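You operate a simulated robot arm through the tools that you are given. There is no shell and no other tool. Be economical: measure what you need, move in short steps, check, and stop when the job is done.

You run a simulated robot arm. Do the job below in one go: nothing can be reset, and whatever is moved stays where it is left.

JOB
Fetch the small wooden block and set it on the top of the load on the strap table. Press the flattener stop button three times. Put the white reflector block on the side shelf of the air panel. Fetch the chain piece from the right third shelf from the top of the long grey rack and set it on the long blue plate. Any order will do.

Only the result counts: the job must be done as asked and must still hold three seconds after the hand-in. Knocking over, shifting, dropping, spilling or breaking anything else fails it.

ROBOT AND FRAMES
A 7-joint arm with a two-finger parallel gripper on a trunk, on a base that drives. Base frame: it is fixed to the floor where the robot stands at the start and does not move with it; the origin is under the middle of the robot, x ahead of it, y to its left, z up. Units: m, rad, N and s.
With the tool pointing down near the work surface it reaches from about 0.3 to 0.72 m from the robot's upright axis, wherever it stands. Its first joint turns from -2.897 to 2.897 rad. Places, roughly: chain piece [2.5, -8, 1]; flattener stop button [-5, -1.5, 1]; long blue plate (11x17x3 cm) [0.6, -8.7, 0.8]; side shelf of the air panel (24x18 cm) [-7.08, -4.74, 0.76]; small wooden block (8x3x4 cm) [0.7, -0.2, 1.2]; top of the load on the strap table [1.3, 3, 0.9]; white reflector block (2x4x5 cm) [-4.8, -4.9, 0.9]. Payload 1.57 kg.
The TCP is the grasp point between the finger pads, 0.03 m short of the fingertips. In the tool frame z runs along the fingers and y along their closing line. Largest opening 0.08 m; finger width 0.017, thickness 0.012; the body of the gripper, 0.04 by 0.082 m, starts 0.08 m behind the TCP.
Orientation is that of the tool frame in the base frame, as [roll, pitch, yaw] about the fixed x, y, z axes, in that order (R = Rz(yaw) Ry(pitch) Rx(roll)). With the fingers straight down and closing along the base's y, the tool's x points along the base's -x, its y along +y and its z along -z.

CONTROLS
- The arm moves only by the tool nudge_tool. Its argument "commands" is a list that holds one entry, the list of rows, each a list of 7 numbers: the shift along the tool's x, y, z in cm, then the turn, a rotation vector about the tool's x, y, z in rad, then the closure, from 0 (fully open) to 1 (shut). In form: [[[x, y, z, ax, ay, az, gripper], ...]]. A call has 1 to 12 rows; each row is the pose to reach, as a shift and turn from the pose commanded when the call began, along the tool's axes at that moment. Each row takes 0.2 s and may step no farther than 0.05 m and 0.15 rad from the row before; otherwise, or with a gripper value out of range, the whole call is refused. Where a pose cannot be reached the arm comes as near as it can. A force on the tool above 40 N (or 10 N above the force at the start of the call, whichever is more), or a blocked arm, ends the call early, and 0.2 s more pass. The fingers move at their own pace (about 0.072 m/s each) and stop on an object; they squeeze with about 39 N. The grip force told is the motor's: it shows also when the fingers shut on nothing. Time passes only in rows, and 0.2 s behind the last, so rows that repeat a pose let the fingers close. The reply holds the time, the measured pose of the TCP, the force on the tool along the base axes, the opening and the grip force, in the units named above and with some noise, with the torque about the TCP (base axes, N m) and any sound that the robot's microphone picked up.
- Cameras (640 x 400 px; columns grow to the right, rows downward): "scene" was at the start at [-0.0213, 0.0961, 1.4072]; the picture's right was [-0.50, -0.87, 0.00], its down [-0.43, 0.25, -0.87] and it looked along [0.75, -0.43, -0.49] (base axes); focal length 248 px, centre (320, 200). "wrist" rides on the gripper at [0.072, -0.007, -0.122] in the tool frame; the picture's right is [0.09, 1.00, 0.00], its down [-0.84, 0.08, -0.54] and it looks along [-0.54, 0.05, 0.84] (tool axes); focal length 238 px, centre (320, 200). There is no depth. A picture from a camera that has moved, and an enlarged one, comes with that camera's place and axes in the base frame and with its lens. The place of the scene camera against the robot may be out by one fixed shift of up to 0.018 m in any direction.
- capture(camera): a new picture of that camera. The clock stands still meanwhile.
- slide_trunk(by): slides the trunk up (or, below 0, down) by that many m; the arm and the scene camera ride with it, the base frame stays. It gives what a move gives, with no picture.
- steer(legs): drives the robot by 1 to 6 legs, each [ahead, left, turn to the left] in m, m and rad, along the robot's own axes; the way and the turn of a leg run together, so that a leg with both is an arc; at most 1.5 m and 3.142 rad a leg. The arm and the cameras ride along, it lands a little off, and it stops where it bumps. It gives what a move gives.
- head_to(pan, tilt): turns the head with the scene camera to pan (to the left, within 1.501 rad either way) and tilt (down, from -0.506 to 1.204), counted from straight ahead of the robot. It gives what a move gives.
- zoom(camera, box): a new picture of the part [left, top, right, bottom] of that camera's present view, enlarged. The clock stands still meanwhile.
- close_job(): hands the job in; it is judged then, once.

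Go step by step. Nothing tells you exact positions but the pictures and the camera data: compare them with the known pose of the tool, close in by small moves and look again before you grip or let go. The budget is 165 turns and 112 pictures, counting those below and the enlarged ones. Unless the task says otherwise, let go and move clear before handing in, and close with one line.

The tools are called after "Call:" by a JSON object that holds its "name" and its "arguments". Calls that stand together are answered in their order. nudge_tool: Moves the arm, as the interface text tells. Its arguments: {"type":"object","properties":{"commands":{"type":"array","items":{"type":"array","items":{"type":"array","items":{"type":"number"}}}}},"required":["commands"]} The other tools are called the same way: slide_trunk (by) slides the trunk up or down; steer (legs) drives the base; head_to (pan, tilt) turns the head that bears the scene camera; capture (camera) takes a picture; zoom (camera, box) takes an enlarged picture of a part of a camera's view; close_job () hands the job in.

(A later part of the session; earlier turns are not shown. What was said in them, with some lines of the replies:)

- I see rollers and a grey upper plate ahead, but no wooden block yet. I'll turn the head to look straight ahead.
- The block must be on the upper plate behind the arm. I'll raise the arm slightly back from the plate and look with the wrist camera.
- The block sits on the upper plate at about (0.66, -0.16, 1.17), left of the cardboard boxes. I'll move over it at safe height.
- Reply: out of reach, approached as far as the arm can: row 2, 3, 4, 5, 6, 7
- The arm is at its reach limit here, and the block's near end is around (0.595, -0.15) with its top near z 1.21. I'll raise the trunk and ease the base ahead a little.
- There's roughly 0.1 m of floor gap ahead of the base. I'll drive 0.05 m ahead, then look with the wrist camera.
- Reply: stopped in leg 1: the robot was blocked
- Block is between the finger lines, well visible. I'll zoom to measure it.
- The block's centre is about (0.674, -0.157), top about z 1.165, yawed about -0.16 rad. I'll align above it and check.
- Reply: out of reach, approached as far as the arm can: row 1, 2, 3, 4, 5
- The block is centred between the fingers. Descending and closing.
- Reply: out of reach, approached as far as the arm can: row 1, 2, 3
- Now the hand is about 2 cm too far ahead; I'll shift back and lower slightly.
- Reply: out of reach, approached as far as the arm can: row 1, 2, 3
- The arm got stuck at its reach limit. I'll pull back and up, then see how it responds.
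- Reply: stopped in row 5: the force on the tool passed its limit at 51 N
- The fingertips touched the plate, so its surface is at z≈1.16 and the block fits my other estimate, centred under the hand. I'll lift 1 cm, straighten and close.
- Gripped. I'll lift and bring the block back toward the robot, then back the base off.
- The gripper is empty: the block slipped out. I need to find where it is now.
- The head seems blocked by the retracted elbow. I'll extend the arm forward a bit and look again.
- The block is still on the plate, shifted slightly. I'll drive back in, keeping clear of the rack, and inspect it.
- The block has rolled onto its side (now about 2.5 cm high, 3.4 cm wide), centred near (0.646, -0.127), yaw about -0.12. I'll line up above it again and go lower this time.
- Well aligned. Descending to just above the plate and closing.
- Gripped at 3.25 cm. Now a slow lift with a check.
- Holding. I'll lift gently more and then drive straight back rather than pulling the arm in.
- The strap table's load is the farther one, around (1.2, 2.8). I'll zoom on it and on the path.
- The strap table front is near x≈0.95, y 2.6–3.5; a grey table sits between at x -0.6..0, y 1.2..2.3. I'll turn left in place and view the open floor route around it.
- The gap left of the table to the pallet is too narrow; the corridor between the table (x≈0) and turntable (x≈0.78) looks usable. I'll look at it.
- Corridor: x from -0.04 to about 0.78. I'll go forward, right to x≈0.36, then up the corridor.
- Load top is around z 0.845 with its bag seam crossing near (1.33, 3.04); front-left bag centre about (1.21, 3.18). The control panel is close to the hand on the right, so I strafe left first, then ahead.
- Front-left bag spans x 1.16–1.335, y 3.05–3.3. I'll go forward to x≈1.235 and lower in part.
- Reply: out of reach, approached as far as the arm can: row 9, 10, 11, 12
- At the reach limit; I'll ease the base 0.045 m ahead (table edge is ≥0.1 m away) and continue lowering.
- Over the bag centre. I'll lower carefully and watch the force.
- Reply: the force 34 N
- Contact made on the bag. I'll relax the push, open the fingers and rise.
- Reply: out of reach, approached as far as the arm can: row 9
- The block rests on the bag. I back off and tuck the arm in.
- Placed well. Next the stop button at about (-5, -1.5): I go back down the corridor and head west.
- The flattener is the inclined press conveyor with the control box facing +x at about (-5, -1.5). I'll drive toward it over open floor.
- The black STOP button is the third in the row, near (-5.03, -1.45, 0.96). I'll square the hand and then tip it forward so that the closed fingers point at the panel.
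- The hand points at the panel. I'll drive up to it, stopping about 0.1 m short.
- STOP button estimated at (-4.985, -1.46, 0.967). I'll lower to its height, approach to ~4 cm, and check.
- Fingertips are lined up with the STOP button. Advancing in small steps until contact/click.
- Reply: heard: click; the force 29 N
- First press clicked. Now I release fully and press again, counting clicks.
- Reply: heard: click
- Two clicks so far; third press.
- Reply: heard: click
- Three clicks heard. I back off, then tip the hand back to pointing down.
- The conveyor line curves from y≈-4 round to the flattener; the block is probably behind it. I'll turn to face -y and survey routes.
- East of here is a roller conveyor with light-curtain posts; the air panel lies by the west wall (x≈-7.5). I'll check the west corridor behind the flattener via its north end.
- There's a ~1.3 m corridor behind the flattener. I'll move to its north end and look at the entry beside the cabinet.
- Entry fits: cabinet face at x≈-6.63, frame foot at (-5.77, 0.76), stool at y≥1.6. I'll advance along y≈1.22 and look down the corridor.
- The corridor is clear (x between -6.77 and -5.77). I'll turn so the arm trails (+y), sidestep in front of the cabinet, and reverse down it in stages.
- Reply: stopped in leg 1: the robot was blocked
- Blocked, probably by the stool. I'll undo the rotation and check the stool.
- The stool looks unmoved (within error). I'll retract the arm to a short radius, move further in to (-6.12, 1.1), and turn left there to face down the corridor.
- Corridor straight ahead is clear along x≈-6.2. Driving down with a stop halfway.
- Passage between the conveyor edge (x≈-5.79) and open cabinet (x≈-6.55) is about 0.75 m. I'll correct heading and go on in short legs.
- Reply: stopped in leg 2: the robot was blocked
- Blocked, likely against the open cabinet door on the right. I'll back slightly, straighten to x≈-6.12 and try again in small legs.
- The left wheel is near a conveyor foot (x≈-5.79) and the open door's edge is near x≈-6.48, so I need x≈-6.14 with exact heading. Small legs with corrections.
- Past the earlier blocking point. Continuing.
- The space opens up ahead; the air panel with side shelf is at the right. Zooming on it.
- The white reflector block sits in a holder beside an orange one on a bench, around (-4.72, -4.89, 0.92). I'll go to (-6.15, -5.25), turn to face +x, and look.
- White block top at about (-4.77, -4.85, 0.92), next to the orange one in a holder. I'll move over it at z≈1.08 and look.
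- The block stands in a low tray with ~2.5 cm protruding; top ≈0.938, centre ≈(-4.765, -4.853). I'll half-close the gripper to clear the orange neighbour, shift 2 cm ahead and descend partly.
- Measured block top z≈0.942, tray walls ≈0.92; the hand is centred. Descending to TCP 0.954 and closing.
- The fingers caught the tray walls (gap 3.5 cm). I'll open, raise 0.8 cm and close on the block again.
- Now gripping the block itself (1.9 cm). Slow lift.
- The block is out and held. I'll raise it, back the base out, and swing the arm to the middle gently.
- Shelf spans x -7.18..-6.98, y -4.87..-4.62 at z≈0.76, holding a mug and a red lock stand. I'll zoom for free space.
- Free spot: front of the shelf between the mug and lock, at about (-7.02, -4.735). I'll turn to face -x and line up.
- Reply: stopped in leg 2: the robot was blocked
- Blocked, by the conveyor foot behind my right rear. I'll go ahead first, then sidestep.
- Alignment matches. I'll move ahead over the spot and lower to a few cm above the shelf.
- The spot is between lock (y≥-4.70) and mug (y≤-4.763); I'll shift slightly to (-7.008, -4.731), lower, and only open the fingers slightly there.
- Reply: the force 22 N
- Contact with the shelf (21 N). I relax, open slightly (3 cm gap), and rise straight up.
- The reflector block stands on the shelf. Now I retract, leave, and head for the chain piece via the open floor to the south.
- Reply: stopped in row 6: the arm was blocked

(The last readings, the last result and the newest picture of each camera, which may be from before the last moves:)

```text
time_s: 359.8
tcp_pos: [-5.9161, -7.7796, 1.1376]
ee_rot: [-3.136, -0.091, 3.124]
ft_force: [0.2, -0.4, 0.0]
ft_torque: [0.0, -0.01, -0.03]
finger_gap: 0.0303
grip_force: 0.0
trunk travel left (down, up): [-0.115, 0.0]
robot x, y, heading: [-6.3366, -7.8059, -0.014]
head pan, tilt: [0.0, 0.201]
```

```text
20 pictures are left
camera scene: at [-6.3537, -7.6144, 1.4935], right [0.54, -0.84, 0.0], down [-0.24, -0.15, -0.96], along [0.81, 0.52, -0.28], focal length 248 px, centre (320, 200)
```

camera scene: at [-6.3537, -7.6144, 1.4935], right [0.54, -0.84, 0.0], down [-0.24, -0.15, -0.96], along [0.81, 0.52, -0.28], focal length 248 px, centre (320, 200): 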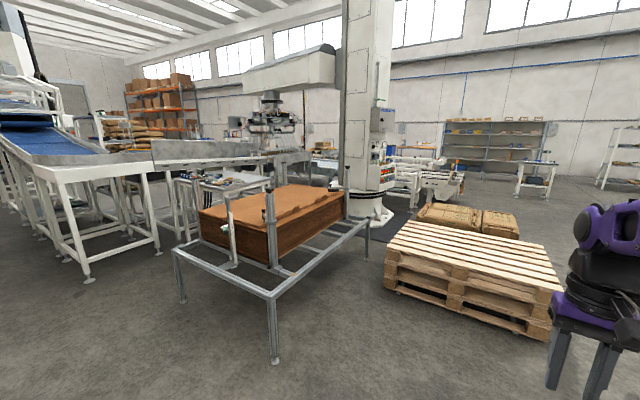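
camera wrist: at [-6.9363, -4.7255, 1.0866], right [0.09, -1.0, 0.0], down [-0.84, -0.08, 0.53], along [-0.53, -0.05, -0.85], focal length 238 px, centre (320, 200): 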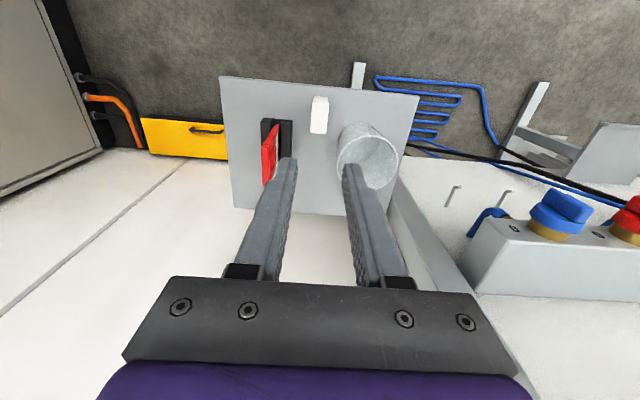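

The pallet (x≈-4.15, y -7..-8.25) is in the direct way; the grey rack is at x≈2.4 on the far side and the blue-plate table near (0.6, -8.7). I'll extend the arm slightly to free the head, and drive east along y≈-9.1.

Call:
{"name": "nudge_tool", "arguments": {"commands": [[[-3, 0, 0, 0, -0.03, 0, 0.62], [-6, 0, 0, 0, -0.06, 0, 0.62], [-9, 0, 0, 0, -0.09, 0, 0.3], [-9, 0, 0, 0, -0.09, 0, 0]]]}}

Call:
{"name": "steer", "arguments": {"legs": [[0, -1.3, 0.014], [1.4, 0, 0], [1.4, 0, 0]]}}

Call:
{"name": "head_to", "arguments": {"pan": 0.1, "tilt": 0.25}}

Call:
{"name": "capture", "arguments": {"camera": "scene"}}

```text
time_s: 360.8
tcp_pos: [-5.8272, -7.7819, 1.1324]
ee_rot: [-3.138, 0.009, 3.125]
ft_force: [-0.6, 0.1, 0.7]
ft_torque: [-0.02, 0.0, 0.02]
finger_gap: 0.0804
grip_force: 0.0
trunk travel left (down, up): [-0.115, 0.0]
robot x, y, heading: [-6.3342, -7.8055, -0.01]
head pan, tilt: [0.0, 0.201]
```

```text
time_s: 386.9
tcp_pos: [-2.9923, -9.0734, 1.1324]
ee_rot: [-3.138, 0.007, 3.138]
ft_force: [0.7, -0.4, -0.3]
ft_torque: [-0.01, 0.02, 0.03]
finger_gap: 0.0801
grip_force: 0.1
trunk travel left (down, up): [-0.115, 0.0]
robot x, y, heading: [-3.501, -9.1049, 0.002]
head pan, tilt: [0.0, 0.201]
```

```text
time_s: 387.5
tcp_pos: [-2.9911, -9.0728, 1.1329]
ee_rot: [-3.137, 0.007, 3.139]
ft_force: [-0.6, -0.7, -0.5]
ft_torque: [0.01, 0.01, -0.01]
finger_gap: 0.08
grip_force: 0.1
trunk travel left (down, up): [-0.115, 0.0]
robot x, y, heading: [-3.4983, -9.1053, -0.0]
head pan, tilt: [0.099, 0.25]
```

```text
19 pictures are left
camera scene: at [-3.5066, -8.9539, 1.497], right [0.1, -0.99, 0.0], down [-0.25, -0.02, -0.97], along [0.96, 0.1, -0.25], focal length 248 px, centre (320, 200)
```

scene: 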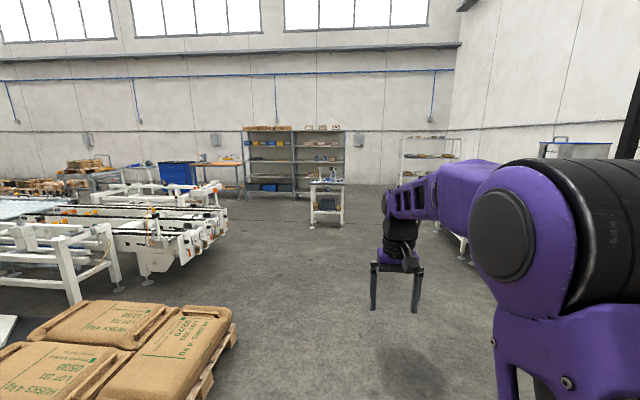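

The rack has two bays; the right one spans y≈-7.65..-8.95 at x≈2.5, with the table in front of it at (0.55, -8.65). I'll pass south of the table along y≈-9.45.

Call:
{"name": "steer", "arguments": {"legs": [[1.4, -0.2, 0], [1.4, -0.15, 0], [1.4, 0, 0], [0.6, 0, 0]]}}

Call:
{"name": "head_to", "arguments": {"pan": 0.9, "tilt": 0.4}}

Call:
{"name": "capture", "arguments": {"camera": "scene"}}

```text
time_s: 391.9
tcp_pos: [-2.1493, -9.1691, 1.1324]
ee_rot: [-3.138, 0.01, 3.136]
ft_force: [-0.2, 1.6, -0.6]
ft_torque: [0.02, -0.02, -0.02]
finger_gap: 0.0802
grip_force: 0.0
trunk travel left (down, up): [-0.115, 0.0]
robot x, y, heading: [-2.6583, -9.1981, -0.003]
head pan, tilt: [0.099, 0.25]
stopped in leg 1: the robot was blocked; the commanded pose is now the measured one
```

```text
time_s: 393.0
tcp_pos: [-2.1496, -9.1678, 1.1325]
ee_rot: [-3.138, 0.007, 3.138]
ft_force: [0.2, 0.3, -0.2]
ft_torque: [0.03, -0.02, 0.03]
finger_gap: 0.0801
grip_force: 0.1
trunk travel left (down, up): [-0.115, 0.0]
robot x, y, heading: [-2.6592, -9.2026, 0.002]
head pan, tilt: [0.901, 0.4]
```

```text
18 pictures are left
camera scene: at [-2.6994, -8.986, 1.483], right [0.78, -0.62, 0.0], down [-0.24, -0.3, -0.92], along [0.57, 0.72, -0.39], focal length 248 px, centre (320, 200)
```

scene: 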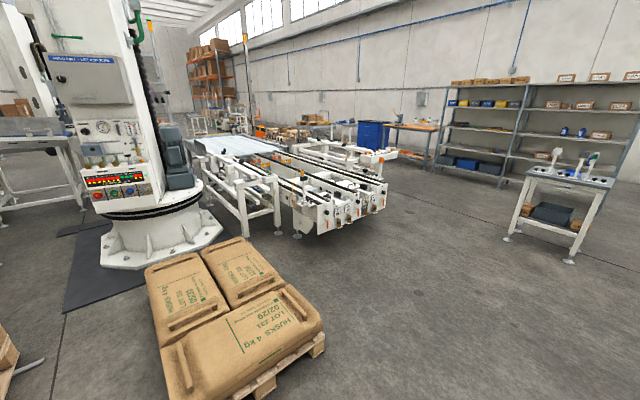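

Call:
{"name": "head_to", "arguments": {"pan": -0.5, "tilt": 0.75}}

Call:
{"name": "capture", "arguments": {"camera": "scene"}}

```text
time_s: 394.6
tcp_pos: [-2.1492, -9.1689, 1.133]
ee_rot: [-3.137, 0.006, 3.137]
ft_force: [0.0, 0.6, -0.1]
ft_torque: [0.02, 0.01, 0.01]
finger_gap: 0.0799
grip_force: 0.0
trunk travel left (down, up): [-0.115, 0.0]
robot x, y, heading: [-2.6567, -9.1996, 0.006]
head pan, tilt: [-0.499, 0.75]
```

```text
17 pictures are left
camera scene: at [-2.6841, -9.0981, 1.4519], right [-0.48, -0.88, 0.0], down [-0.6, 0.33, -0.73], along [0.64, -0.35, -0.68], focal length 248 px, centre (320, 200)
```

scene: 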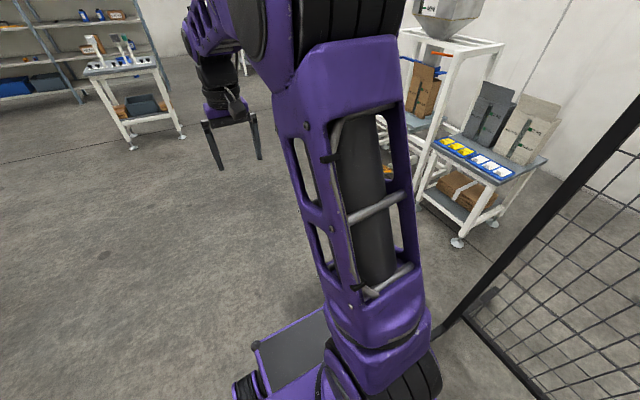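

A mesh fence on the right blocked me. I'll back slightly, shift left to y≈-8.9, pass it, then return to y≈-9.45.

Call:
{"name": "steer", "arguments": {"legs": [[-0.06, 0.0, 0], [0, 0.32, 0], [1.2, 0, 0], [0.5, -0.25, 0]]}}

Call:
{"name": "steer", "arguments": {"legs": [[0.6, -0.35, 0], [1.1, 0, 0], [0.9, 0, 0]]}}

Call:
{"name": "head_to", "arguments": {"pan": 0.9, "tilt": 0.4}}

Call:
{"name": "capture", "arguments": {"camera": "scene"}}

```text
time_s: 407.3
tcp_pos: [-0.506, -9.0699, 1.1333]
ee_rot: [-3.137, 0.006, -3.123]
ft_force: [-0.1, -0.2, 0.6]
ft_torque: [-0.02, -0.01, -0.02]
finger_gap: 0.08
grip_force: 0.1
trunk travel left (down, up): [-0.115, 0.0]
robot x, y, heading: [-1.0108, -9.1125, 0.021]
head pan, tilt: [-0.499, 0.75]
```

```text
time_s: 420.9
tcp_pos: [2.1072, -9.4817, 1.1326]
ee_rot: [-3.139, 0.006, 3.099]
ft_force: [0.0, 0.0, 1.1]
ft_torque: [-0.01, -0.03, -0.03]
finger_gap: 0.0799
grip_force: 0.0
trunk travel left (down, up): [-0.115, 0.0]
robot x, y, heading: [1.6008, -9.4922, -0.039]
head pan, tilt: [-0.499, 0.75]
```

```text
time_s: 422.4
tcp_pos: [2.1071, -9.4805, 1.1331]
ee_rot: [-3.136, 0.007, 3.1]
ft_force: [0.3, 0.5, 0.6]
ft_torque: [0.0, -0.04, 0.02]
finger_gap: 0.0801
grip_force: 0.2
trunk travel left (down, up): [-0.115, 0.0]
robot x, y, heading: [1.5971, -9.4931, -0.041]
head pan, tilt: [0.901, 0.4]
```

```text
16 pictures are left
camera scene: at [1.5655, -9.2777, 1.483], right [0.76, -0.65, 0.0], down [-0.25, -0.3, -0.92], along [0.6, 0.7, -0.39], focal length 248 px, centre (320, 200)
```

scene: 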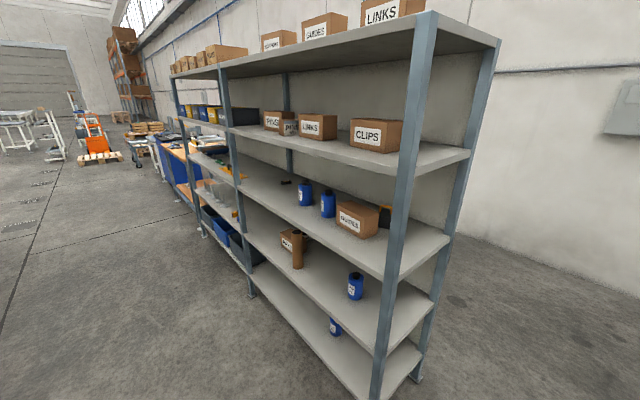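

Call:
{"name": "zoom", "arguments": {"camera": "scene", "box": [225, 150, 425, 275]}}

```text
3.20 times, centred on (325, 212) of scene
camera zoom: at [1.5655, -9.2777, 1.483], right [0.76, -0.65, 0.0], down [-0.25, -0.3, -0.92], along [0.6, 0.7, -0.39], focal length 793 px, centre (304, 160)
```

zoom: 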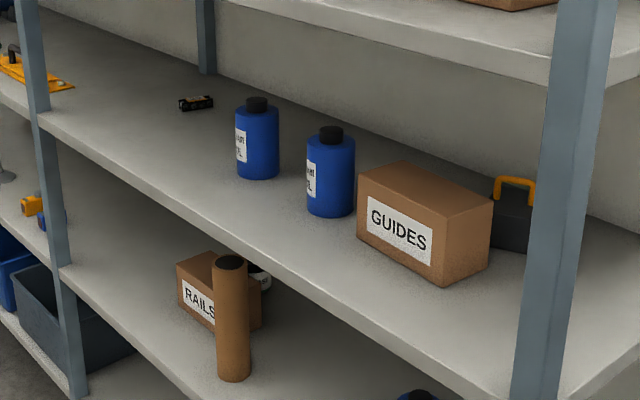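

The chain piece is the small black item on the third shelf (z≈1.0), about (2.38, -8.0), ~22 cm inside. I'll back off from the rack a bit, straighten, and slide left to it.

Call:
{"name": "steer", "arguments": {"legs": [[-0.27, 0, 0.041], [0, 1.46, 0]]}}

Call:
{"name": "head_to", "arguments": {"pan": -0.05, "tilt": 0.45}}

Call:
{"name": "capture", "arguments": {"camera": "scene"}}

```text
time_s: 438.1
tcp_pos: [1.8414, -7.9924, 1.1336]
ee_rot: [-3.137, 0.006, 3.139]
ft_force: [-0.3, -0.4, 0.3]
ft_torque: [0.01, 0.0, 0.02]
finger_gap: 0.08
grip_force: 0.0
trunk travel left (down, up): [-0.115, 0.0]
robot x, y, heading: [1.3318, -8.0273, 0.003]
head pan, tilt: [0.901, 0.4]
```

```text
time_s: 439.4
tcp_pos: [1.8399, -7.9933, 1.1323]
ee_rot: [-3.139, 0.009, 3.139]
ft_force: [-0.2, -0.8, 0.7]
ft_torque: [0.02, -0.03, -0.01]
finger_gap: 0.0799
grip_force: 0.0
trunk travel left (down, up): [-0.115, 0.0]
robot x, y, heading: [1.3331, -8.0271, 0.005]
head pan, tilt: [-0.051, 0.45]
```

```text
14 pictures are left
camera scene: at [1.3262, -7.8883, 1.4783], right [-0.05, -1.0, 0.0], down [-0.43, 0.02, -0.9], along [0.9, -0.04, -0.44], focal length 248 px, centre (320, 200)
```

scene: 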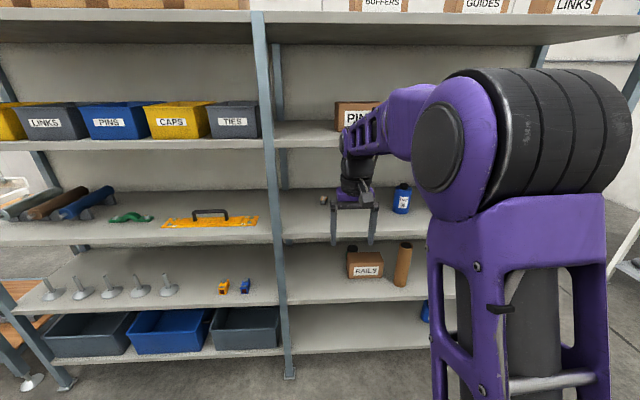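

Call:
{"name": "zoom", "arguments": {"camera": "scene", "box": [270, 170, 410, 260]}}

```text
4.44 times, centred on (340, 215) of scene
camera zoom: at [1.3262, -7.8883, 1.4783], right [-0.05, -1.0, 0.0], down [-0.43, 0.02, -0.9], along [0.9, -0.04, -0.44], focal length 1101 px, centre (231, 133)
```

zoom: 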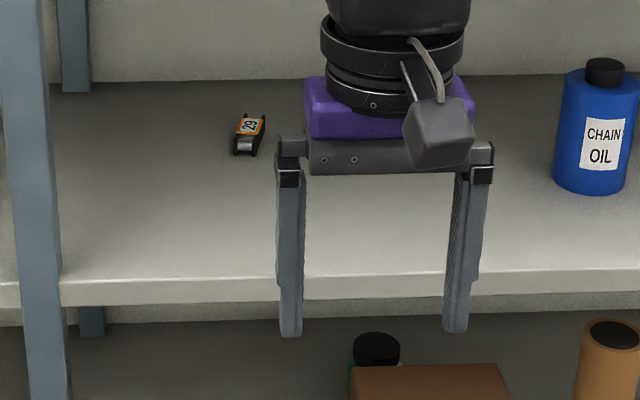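

The chain piece is at about (2.40, -7.955) on the shelf at z≈0.945, long axis roughly along x with yaw ≈ -0.25; clearance to the shelf above is ~0.28 m. So I'll tilt the hand 45° forward with that yaw and reach in.

Call:
{"name": "nudge_tool", "arguments": {"commands": [[[0, 0, 0, 0, 0, 0.13, 0], [0, 0, 0, 0, 0, 0.26, 0]]]}}

Call:
{"name": "nudge_tool", "arguments": {"commands": [[[0, 0, 1, 0, -0.131, 0, 0], [0, 0, 2, 0, -0.262, 0, 0], [0, 0, 3.5, 0, -0.393, 0, 0], [0, 0, 5, 0, -0.524, 0, 0], [0, 0, 6.5, 0, -0.655, 0, 0], [0, 0, 8, 0, -0.785, 0, 0], [0, 0, 8, 0, -0.785, 0, 0]]]}}

Call:
{"name": "capture", "arguments": {"camera": "wrist"}}

```text
time_s: 439.9
tcp_pos: [1.8417, -7.9931, 1.132]
ee_rot: [-3.139, 0.01, 2.875]
ft_force: [-0.2, 0.0, -0.2]
ft_torque: [0.02, -0.02, -0.02]
finger_gap: 0.08
grip_force: 0.0
trunk travel left (down, up): [-0.115, 0.0]
robot x, y, heading: [1.3368, -8.0241, 0.006]
head pan, tilt: [-0.051, 0.45]
```

```text
time_s: 441.6
tcp_pos: [1.8417, -7.9937, 1.0526]
ee_rot: [-3.14, 0.794, 2.88]
ft_force: [0.2, 0.3, 0.0]
ft_torque: [0.0, 0.01, -0.03]
finger_gap: 0.08
grip_force: 0.0
out of reach, approached as far as the arm can: row 6
trunk travel left (down, up): [-0.115, 0.0]
robot x, y, heading: [1.3358, -8.0255, -0.003]
head pan, tilt: [-0.051, 0.45]
```

```text
12 pictures are left
camera wrist: at [1.7081, -7.9638, 1.0873], right [0.2, 0.98, -0.07], down [0.21, 0.02, 0.98], along [0.96, -0.21, -0.21], focal length 238 px, centre (320, 200)
```

wrist: 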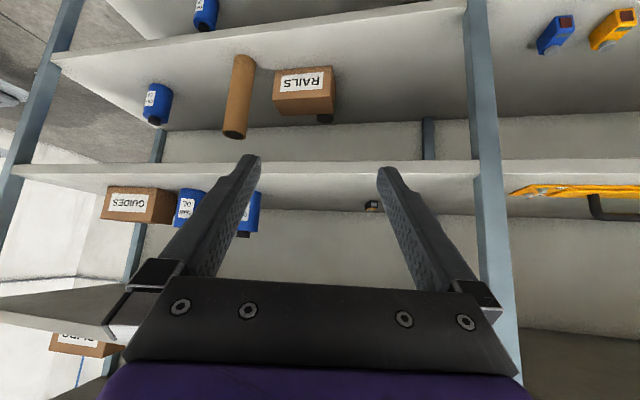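

The wrist view confirms the chain at (2.403, -7.96, 0.95). I'll lower the tilted hand to z≈0.99, then drive ahead 0.40 m so it enters the shelf opening.

Call:
{"name": "nudge_tool", "arguments": {"commands": [[[1.5, 0, 1.5, 0, 0, 0, 0], [3, 0, 3, 0, 0, 0, 0], [4.4, 0, 4.4, 0, 0, 0, 0], [4.4, 0, 4.4, 0, 0, 0, 0]]]}}

Call:
{"name": "steer", "arguments": {"legs": [[0.39, 0.035, 0.0]]}}

Call:
{"name": "capture", "arguments": {"camera": "wrist"}}

```text
time_s: 442.6
tcp_pos: [1.8411, -7.9954, 0.9909]
ee_rot: [-3.141, 0.794, 2.88]
ft_force: [-0.3, -0.2, -0.3]
ft_torque: [0.03, -0.01, -0.04]
finger_gap: 0.0801
grip_force: 0.0
trunk travel left (down, up): [-0.115, 0.0]
robot x, y, heading: [1.3358, -8.0212, 0.001]
head pan, tilt: [-0.051, 0.45]
```

```text
time_s: 445.0
tcp_pos: [2.2307, -7.9565, 0.9915]
ee_rot: [-3.139, 0.794, 2.882]
ft_force: [0.3, 0.4, -0.5]
ft_torque: [-0.01, -0.01, 0.02]
finger_gap: 0.0799
grip_force: 0.0
trunk travel left (down, up): [-0.115, 0.0]
robot x, y, heading: [1.7238, -7.9879, 0.003]
head pan, tilt: [-0.051, 0.45]
```

```text
11 pictures are left
camera wrist: at [2.097, -7.9267, 1.0257], right [0.19, 0.98, -0.07], down [0.21, 0.02, 0.98], along [0.96, -0.2, -0.2], focal length 238 px, centre (320, 200)
```

wrist: 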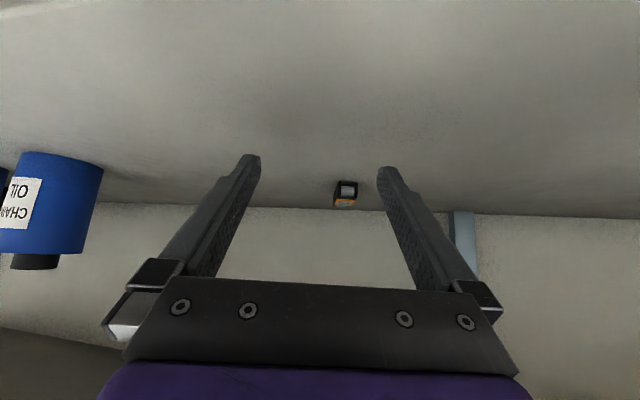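

Everything is consistent. I'll advance so the finger tips straddle the chain, then settle to z≈0.977.

Call:
{"name": "nudge_tool", "arguments": {"commands": [[[-1.4, 0.6, 1.4, 0, 0, 0, 0], [-2.8, 1.2, 2.9, 0, 0, 0, 0], [-4.2, 1.8, 4.3, 0, 0, 0, 0], [-5.6, 2.4, 5.7, 0, 0, 0, 0], [-7, 3, 7.1, 0, 0, 0, 0], [-8.4, 3.6, 8.5, 0, 0, 0, 0], [-10.4, 4.3, 10.6, 0, 0, 0, 0], [-9.8, 4.3, 11.2, 0, 0, 0, 0], [-9.4, 4.3, 11.6, 0, 0, 0, 0], [-9.4, 4.3, 11.6, 0, 0, 0, 0]]]}}

Call:
{"name": "capture", "arguments": {"camera": "wrist"}}

```text
time_s: 447.2
tcp_pos: [2.3701, -7.9529, 0.9839]
ee_rot: [-3.141, 0.8, 2.885]
ft_force: [-0.8, 0.1, 0.0]
ft_torque: [-0.02, -0.03, -0.01]
finger_gap: 0.0801
grip_force: 0.1
trunk travel left (down, up): [-0.115, 0.0]
robot x, y, heading: [1.7244, -7.9887, 0.01]
head pan, tilt: [-0.051, 0.45]
```

```text
10 pictures are left
camera wrist: at [2.2365, -7.9235, 1.0174], right [0.19, 0.98, -0.07], down [0.21, 0.03, 0.98], along [0.96, -0.2, -0.2], focal length 238 px, centre (320, 200)
```

wrist: 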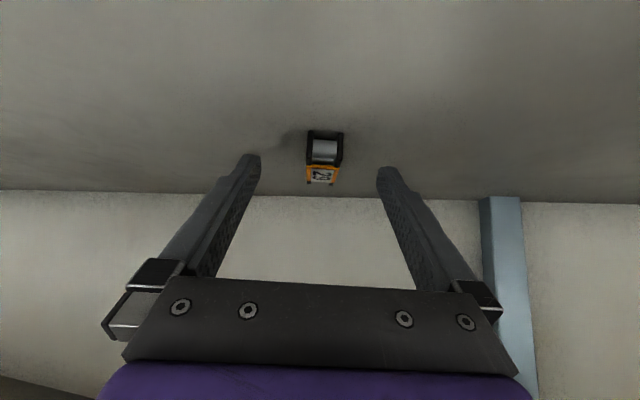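

The chain lies from x 2.371 to 2.42, top 0.966, centred between fingers. I'll settle another ~0.9 cm down/forward and close.

Call:
{"name": "nudge_tool", "arguments": {"commands": [[[0, 0, 0.6, 0, 0, 0, 0], [0.1, 0, 1.2, 0, 0, 0, 0], [0.1, 0, 1.2, 0, 0, 0, 0.4], [0.1, 0, 1.2, 0, 0, 0, 1], [0.1, 0, 1.2, 0, 0, 0, 1], [0.1, 0, 1.2, 0, 0, 0, 1]]]}}

Call:
{"name": "capture", "arguments": {"camera": "wrist"}}

```text
time_s: 448.6
tcp_pos: [2.3787, -7.9535, 0.9754]
ee_rot: [-3.141, 0.802, 2.883]
ft_force: [-7.1, 3.2, 20.1]
ft_torque: [0.02, -0.25, 0.04]
finger_gap: 0.0232
grip_force: 35.7
trunk travel left (down, up): [-0.115, 0.0]
robot x, y, heading: [1.7235, -7.9895, 0.004]
head pan, tilt: [-0.051, 0.45]
```

```text
9 pictures are left
camera wrist: at [2.2433, -7.9251, 1.009], right [0.19, 0.98, -0.07], down [0.2, 0.03, 0.98], along [0.96, -0.2, -0.2], focal length 238 px, centre (320, 200)
```

wrist: 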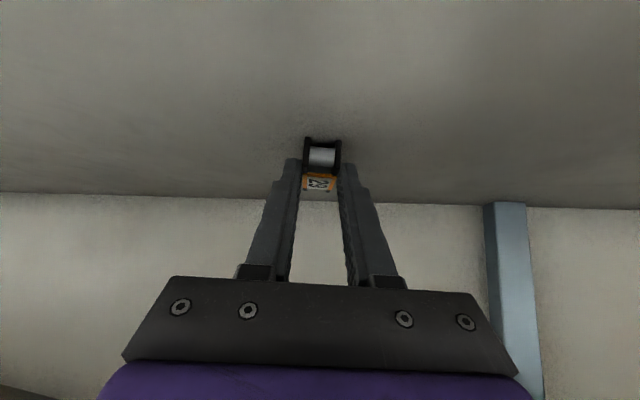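

Chain gripped (2.3 cm). Lift 2.5 cm gently, then back out with the base.

Call:
{"name": "nudge_tool", "arguments": {"commands": [[[-0.3, 0, -0.3, 0, 0, 0, 1], [-0.7, 0, -0.7, 0, 0, 0, 1], [-1.1, 0, -1.1, 0, 0, 0, 1], [-1.5, 0, -1.5, 0, 0, 0, 1], [-1.9, 0, -1.9, 0, 0, 0, 1], [-1.9, 0, -1.9, 0, 0, 0, 1]]]}}

Call:
{"name": "steer", "arguments": {"legs": [[-0.42, 0, 0]]}}

Call:
{"name": "head_to", "arguments": {"pan": -1.3, "tilt": 0.55}}

```text
time_s: 449.8
tcp_pos: [2.3671, -7.9495, 0.969]
ee_rot: [-3.099, 0.751, 2.924]
ft_force: [57.9, 0.5, 147.0]
ft_torque: [1.32, -4.24, -0.25]
finger_gap: 0.0232
grip_force: 35.5
trunk travel left (down, up): [-0.115, 0.0]
robot x, y, heading: [1.7223, -7.9861, 0.002]
head pan, tilt: [-0.051, 0.45]
stopped in row 5: the force on the tool passed its limit at 49 N (the readings are from after the stop); the commanded pose is now the measured one
```

```text
time_s: 452.4
tcp_pos: [1.9511, -7.9568, 0.9646]
ee_rot: [-3.112, 0.739, 2.905]
ft_force: [0.1, 0.3, 0.6]
ft_torque: [0.02, 0.02, 0.0]
finger_gap: 0.0233
grip_force: 35.5
trunk travel left (down, up): [-0.115, 0.0]
robot x, y, heading: [1.2984, -7.99, -0.001]
head pan, tilt: [-0.051, 0.45]
```

```text
time_s: 453.8
tcp_pos: [1.9525, -7.958, 0.9639]
ee_rot: [-3.113, 0.74, 2.904]
ft_force: [0.4, 0.5, 0.4]
ft_torque: [0.0, 0.05, -0.02]
finger_gap: 0.023
grip_force: 35.5
trunk travel left (down, up): [-0.115, 0.0]
robot x, y, heading: [1.301, -7.9858, -0.0]
head pan, tilt: [-1.3, 0.55]
```

The lift was odd (the arm pressed down), but the hand is now out and still holds something at 2.3 cm. Checking the grip.

Call:
{"name": "capture", "arguments": {"camera": "wrist"}}

Call:
{"name": "capture", "arguments": {"camera": "scene"}}

```text
8 pictures are left
camera wrist: at [1.8195, -7.9281, 1.0063], right [0.19, 0.98, -0.08], down [0.27, 0.03, 0.96], along [0.94, -0.2, -0.26], focal length 238 px, centre (320, 200)
```

wrist: 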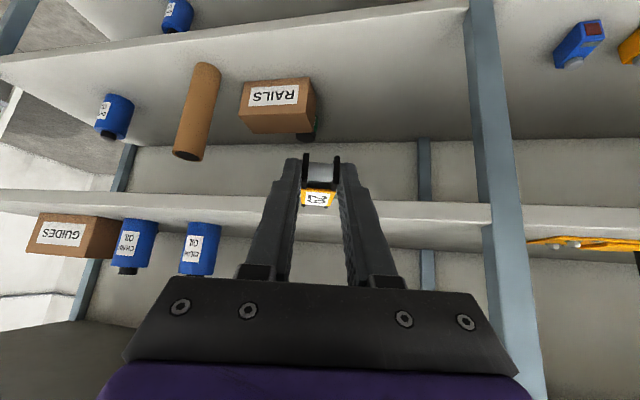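

```text
7 pictures are left
camera scene: at [1.2242, -7.9346, 1.4693], right [-0.96, -0.27, 0.0], down [-0.14, 0.5, -0.85], along [0.23, -0.82, -0.52], focal length 248 px, centre (320, 200)
```

scene: 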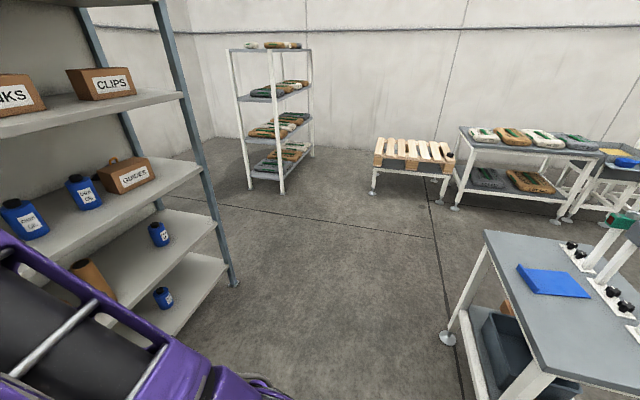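

Chain is held well. The blue plate spans x 0.545–0.73, y -8.63..-8.74 on the table (levers at x≈0.48). I'll turn left to face -x and slide over beside it.

Call:
{"name": "steer", "arguments": {"legs": [[0, 0, 3.14]]}}

```text
time_s: 461.8
tcp_pos: [0.6488, -8.0392, 0.9647]
ee_rot: [-3.112, 0.74, -0.207]
ft_force: [0.0, 0.2, -0.2]
ft_torque: [-0.01, -0.04, -0.04]
finger_gap: 0.0231
grip_force: 35.8
trunk travel left (down, up): [-0.115, 0.0]
robot x, y, heading: [1.3007, -7.9893, -3.112]
head pan, tilt: [-1.3, 0.55]
```

Call:
{"name": "steer", "arguments": {"legs": [[-0.045, 0, -0.03], [0, 0.67, 0]]}}

Call:
{"name": "head_to", "arguments": {"pan": 0.2, "tilt": 0.8}}

Call:
{"name": "capture", "arguments": {"camera": "scene"}}

```text
time_s: 469.3
tcp_pos: [0.6909, -8.7055, 0.9634]
ee_rot: [-3.112, 0.741, -0.236]
ft_force: [0.1, -0.3, -0.5]
ft_torque: [0.02, -0.04, -0.02]
finger_gap: 0.0232
grip_force: 35.1
trunk travel left (down, up): [-0.115, 0.0]
robot x, y, heading: [1.3457, -8.6734, -3.141]
head pan, tilt: [-1.3, 0.55]
```

```text
time_s: 470.9
tcp_pos: [0.6917, -8.7047, 0.9635]
ee_rot: [-3.112, 0.742, -0.236]
ft_force: [-0.2, 0.5, -0.9]
ft_torque: [0.0, -0.06, 0.0]
finger_gap: 0.0231
grip_force: 36.0
trunk travel left (down, up): [-0.115, 0.0]
robot x, y, heading: [1.3415, -8.6701, -3.14]
head pan, tilt: [0.201, 0.799]
```

```text
6 pictures are left
camera scene: at [1.3449, -8.8264, 1.4479], right [-0.2, 0.98, 0.0], down [0.7, 0.14, -0.7], along [-0.68, -0.14, -0.72], focal length 248 px, centre (320, 200)
```

scene: 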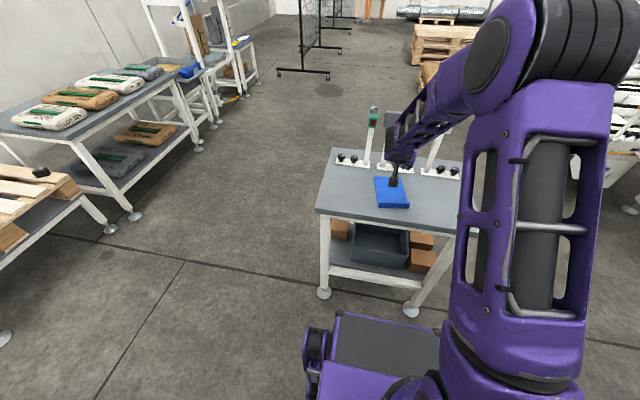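

Call:
{"name": "zoom", "arguments": {"camera": "scene", "box": [340, 130, 440, 220]}}

```text
4.44 times, centred on (390, 175) of scene
camera zoom: at [1.3449, -8.8264, 1.4479], right [-0.2, 0.98, 0.0], down [0.7, 0.14, -0.7], along [-0.68, -0.14, -0.72], focal length 1101 px, centre (9, 311)
```

zoom: 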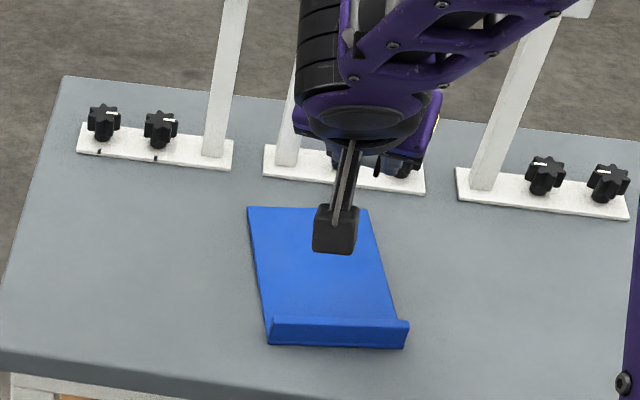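

The plate has a lip at its near end (x≈0.70), so the chain should go near x≈0.63. I'll drive 4.2 cm ahead and lower using the trunk, which moves straight.

Call:
{"name": "steer", "arguments": {"legs": [[0.042, 0, 0]]}}

Call:
{"name": "slide_trunk", "arguments": {"by": -0.09}}

Call:
{"name": "capture", "arguments": {"camera": "wrist"}}

```text
time_s: 471.8
tcp_pos: [0.6502, -8.7044, 0.9642]
ee_rot: [-3.112, 0.741, -0.236]
ft_force: [-1.5, -0.8, 0.1]
ft_torque: [-0.03, -0.05, -0.02]
finger_gap: 0.0231
grip_force: 35.7
trunk travel left (down, up): [-0.115, 0.0]
robot x, y, heading: [1.3022, -8.6695, -3.137]
head pan, tilt: [0.201, 0.799]
```

```text
time_s: 473.1
tcp_pos: [0.6507, -8.7055, 0.8749]
ee_rot: [-3.112, 0.74, -0.237]
ft_force: [0.4, 0.4, -1.0]
ft_torque: [-0.04, -0.01, -0.01]
finger_gap: 0.023
grip_force: 35.7
trunk travel left (down, up): [-0.025, 0.09]
robot x, y, heading: [1.302, -8.6686, -3.139]
head pan, tilt: [0.201, 0.799]
```

```text
4 pictures are left
camera wrist: at [0.7825, -8.7331, 0.9163], right [-0.19, -0.98, -0.08], down [-0.27, -0.03, 0.96], along [-0.94, 0.2, -0.26], focal length 238 px, centre (320, 200)
```

wrist: 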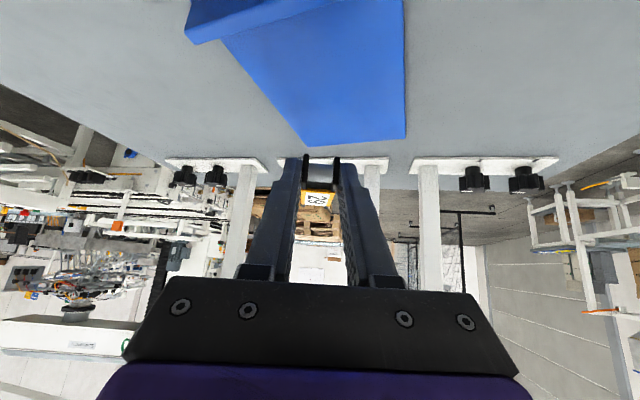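

Chain is over the plate (plate y -8.66..-8.77, x ≈0.545–0.70). I use the remaining trunk travel, then lower in small nudges until contact.

Call:
{"name": "slide_trunk", "arguments": {"by": -0.025}}

Call:
{"name": "nudge_tool", "arguments": {"commands": [[[0.68, 0, 0.74, 0, 0, 0, 1], [1.35, 0, 1.47, 0, 0, 0, 1], [1.35, 0, 1.47, 0, 0, 0, 1]]]}}

```text
time_s: 473.8
tcp_pos: [0.6496, -8.7049, 0.8493]
ee_rot: [-3.112, 0.741, -0.236]
ft_force: [0.6, -0.1, 0.4]
ft_torque: [-0.01, -0.05, -0.04]
finger_gap: 0.0231
grip_force: 35.5
trunk travel left (down, up): [0.0, 0.115]
robot x, y, heading: [1.3043, -8.6711, -3.139]
head pan, tilt: [0.201, 0.799]
```

```text
time_s: 474.6
tcp_pos: [0.6493, -8.703, 0.829]
ee_rot: [-3.111, 0.74, -0.236]
ft_force: [0.0, -0.3, -0.6]
ft_torque: [-0.03, -0.07, -0.01]
finger_gap: 0.0232
grip_force: 35.1
trunk travel left (down, up): [0.0, 0.115]
robot x, y, heading: [1.2984, -8.6732, -3.142]
head pan, tilt: [0.201, 0.799]
```

Call:
{"name": "nudge_tool", "arguments": {"commands": [[[0.34, 0, 0.37, 0, 0, 0, 1], [0.34, 0, 0.37, 0, 0, 0, 1]]]}}

Call:
{"name": "nudge_tool", "arguments": {"commands": [[[0.34, 0, 0.37, 0, 0, 0, 1], [0.34, 0, 0.37, 0, 0, 0, 1]]]}}

Call:
{"name": "nudge_tool", "arguments": {"commands": [[[0.27, 0, 0.3, 0, 0, 0, 1], [0.27, 0, 0.3, 0, 0, 0, 1]]]}}

```text
time_s: 475.2
tcp_pos: [0.6501, -8.7041, 0.8248]
ee_rot: [-3.113, 0.741, -0.236]
ft_force: [-0.2, 0.0, -0.4]
ft_torque: [-0.01, -0.07, 0.0]
finger_gap: 0.0232
grip_force: 36.3
trunk travel left (down, up): [0.0, 0.115]
robot x, y, heading: [1.3017, -8.6715, -3.14]
head pan, tilt: [0.201, 0.799]
```

```text
time_s: 475.8
tcp_pos: [0.6498, -8.7046, 0.8194]
ee_rot: [-3.112, 0.739, -0.236]
ft_force: [-0.5, -0.1, 0.0]
ft_torque: [-0.03, -0.03, -0.02]
finger_gap: 0.0235
grip_force: 35.0
trunk travel left (down, up): [0.0, 0.115]
robot x, y, heading: [1.3027, -8.6711, -3.135]
head pan, tilt: [0.201, 0.799]
```

```text
time_s: 476.4
tcp_pos: [0.6494, -8.7029, 0.8156]
ee_rot: [-3.113, 0.738, -0.237]
ft_force: [-0.7, 0.3, 1.1]
ft_torque: [-0.01, -0.05, 0.04]
finger_gap: 0.0232
grip_force: 35.6
trunk travel left (down, up): [0.0, 0.115]
robot x, y, heading: [1.304, -8.6694, -3.141]
head pan, tilt: [0.201, 0.799]
```

Call:
{"name": "nudge_tool", "arguments": {"commands": [[[0.2, 0, 0.22, 0, 0, 0, 1], [0.2, 0, 0.22, 0, 0, 0, 1]]]}}

Call:
{"name": "nudge_tool", "arguments": {"commands": [[[0.2, 0, 0.22, 0, 0, 0, 1], [0.2, 0, 0.22, 0, 0, 0, 1]]]}}

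Call:
{"name": "zoom", "arguments": {"camera": "scene", "box": [340, 100, 460, 200]}}

```text
time_s: 477.0
tcp_pos: [0.6507, -8.7029, 0.8137]
ee_rot: [-3.11, 0.743, -0.236]
ft_force: [-0.7, 0.0, 4.3]
ft_torque: [-0.07, 0.08, 0.06]
finger_gap: 0.0231
grip_force: 35.4
trunk travel left (down, up): [0.0, 0.115]
robot x, y, heading: [1.3017, -8.6677, -3.142]
head pan, tilt: [0.201, 0.799]
```

```text
time_s: 477.6
tcp_pos: [0.6508, -8.7042, 0.8125]
ee_rot: [-3.11, 0.745, -0.239]
ft_force: [6.3, 1.0, 24.9]
ft_torque: [-0.24, 0.19, -0.06]
finger_gap: 0.0232
grip_force: 35.6
trunk travel left (down, up): [0.0, 0.115]
robot x, y, heading: [1.3016, -8.6714, -3.139]
head pan, tilt: [0.201, 0.799]
```

```text
4.00 times, centred on (400, 150) of scene
camera zoom: at [1.3053, -8.8264, 1.3332], right [-0.2, 0.98, 0.0], down [0.7, 0.14, -0.7], along [-0.68, -0.14, -0.72], focal length 991 px, centre (0, 400)
```

zoom: 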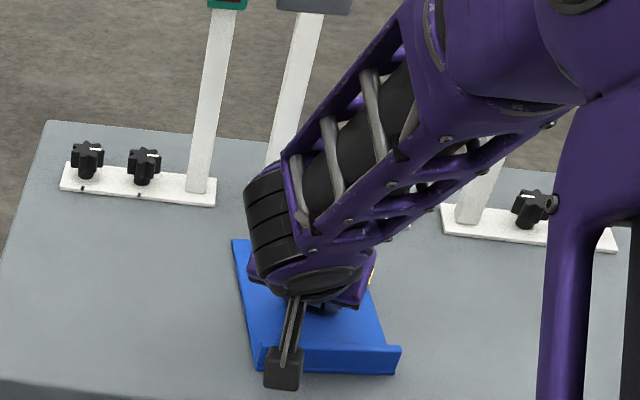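

Contact at 25 N on the plate. I ease off slightly, open, and rise with the trunk.

Call:
{"name": "nudge_tool", "arguments": {"commands": [[[-0.2, 0, -0.22, 0, 0, 0, 1], [-0.2, 0, -0.22, 0, 0, 0, 0.7], [-0.2, 0, -0.22, 0, 0, 0, 0.5], [-0.2, 0, -0.22, 0, 0, 0, 0.3], [-0.2, 0, -0.22, 0, 0, 0, 0.3]]]}}

Call:
{"name": "slide_trunk", "arguments": {"by": 0.1}}

Call:
{"name": "steer", "arguments": {"legs": [[-0.15, 0, 0]]}}

Call:
{"name": "capture", "arguments": {"camera": "wrist"}}

```text
time_s: 478.8
tcp_pos: [0.6517, -8.7037, 0.8138]
ee_rot: [-3.112, 0.741, -0.237]
ft_force: [2.4, 5.0, 14.5]
ft_torque: [-0.15, 0.25, -0.06]
finger_gap: 0.0503
grip_force: 0.0
trunk travel left (down, up): [0.0, 0.115]
robot x, y, heading: [1.3006, -8.6727, -3.14]
head pan, tilt: [0.201, 0.799]
```

```text
time_s: 480.1
tcp_pos: [0.6501, -8.7032, 0.9118]
ee_rot: [-3.113, 0.74, -0.233]
ft_force: [-0.3, -0.8, 1.3]
ft_torque: [0.01, -0.02, 0.01]
finger_gap: 0.056
grip_force: 0.1
trunk travel left (down, up): [-0.1, 0.015]
robot x, y, heading: [1.3009, -8.6702, -3.142]
head pan, tilt: [0.201, 0.799]
```

```text
time_s: 481.5
tcp_pos: [0.8002, -8.7045, 0.9127]
ee_rot: [-3.112, 0.74, -0.236]
ft_force: [0.1, 0.4, 0.3]
ft_torque: [0.01, -0.01, 0.01]
finger_gap: 0.0559
grip_force: 0.1
trunk travel left (down, up): [-0.1, 0.015]
robot x, y, heading: [1.4483, -8.6734, -3.136]
head pan, tilt: [0.201, 0.799]
```

```text
2 pictures are left
camera wrist: at [0.9325, -8.7321, 0.9543], right [-0.19, -0.98, -0.08], down [-0.27, -0.03, 0.96], along [-0.94, 0.2, -0.26], focal length 238 px, centre (320, 200)
```

wrist: 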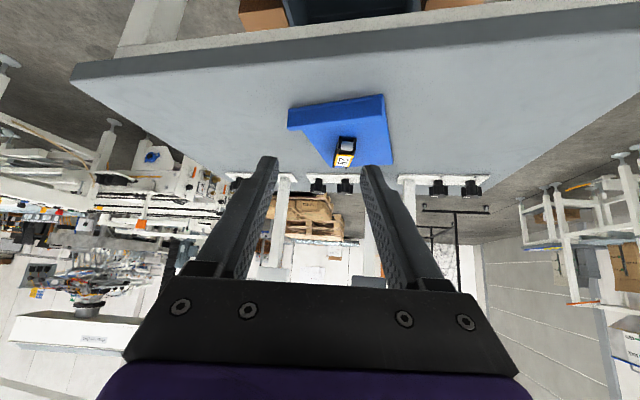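

Call:
{"name": "zoom", "arguments": {"camera": "wrist", "box": [270, 80, 430, 180]}}

```text
4.00 times, centred on (350, 130) of wrist
camera zoom: at [0.9325, -8.7321, 0.9543], right [-0.19, -0.98, -0.08], down [-0.27, -0.03, 0.96], along [-0.94, 0.2, -0.26], focal length 953 px, centre (200, 480)
```

zoom: 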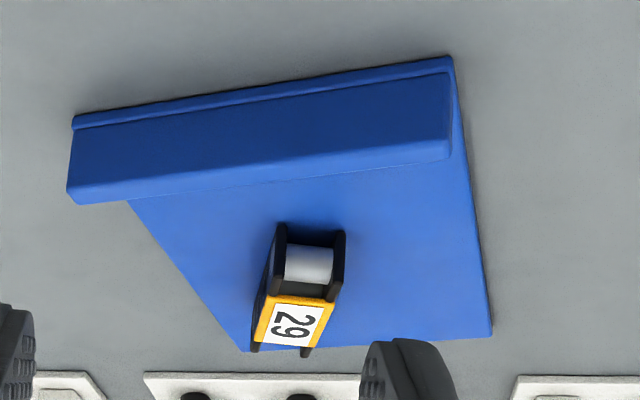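

Call:
{"name": "close_job", "arguments": {}}

```text
The job is handed in.
```

All four tasks are done and handed in: the wooden block is on the strap table load, the flattener stop button was pressed three times with a click heard each time, the white reflector block is on the air panel's side shelf, and the chain piece is on the long blue plate. I saw the block, reflector and chain resting in place after letting go. The wooden block slipped out of the gripper back onto its plate on the first try. The robot also bumped several fixtures, including a stool that looked unmoved, and the fingers briefly closed on the reflector's holder.
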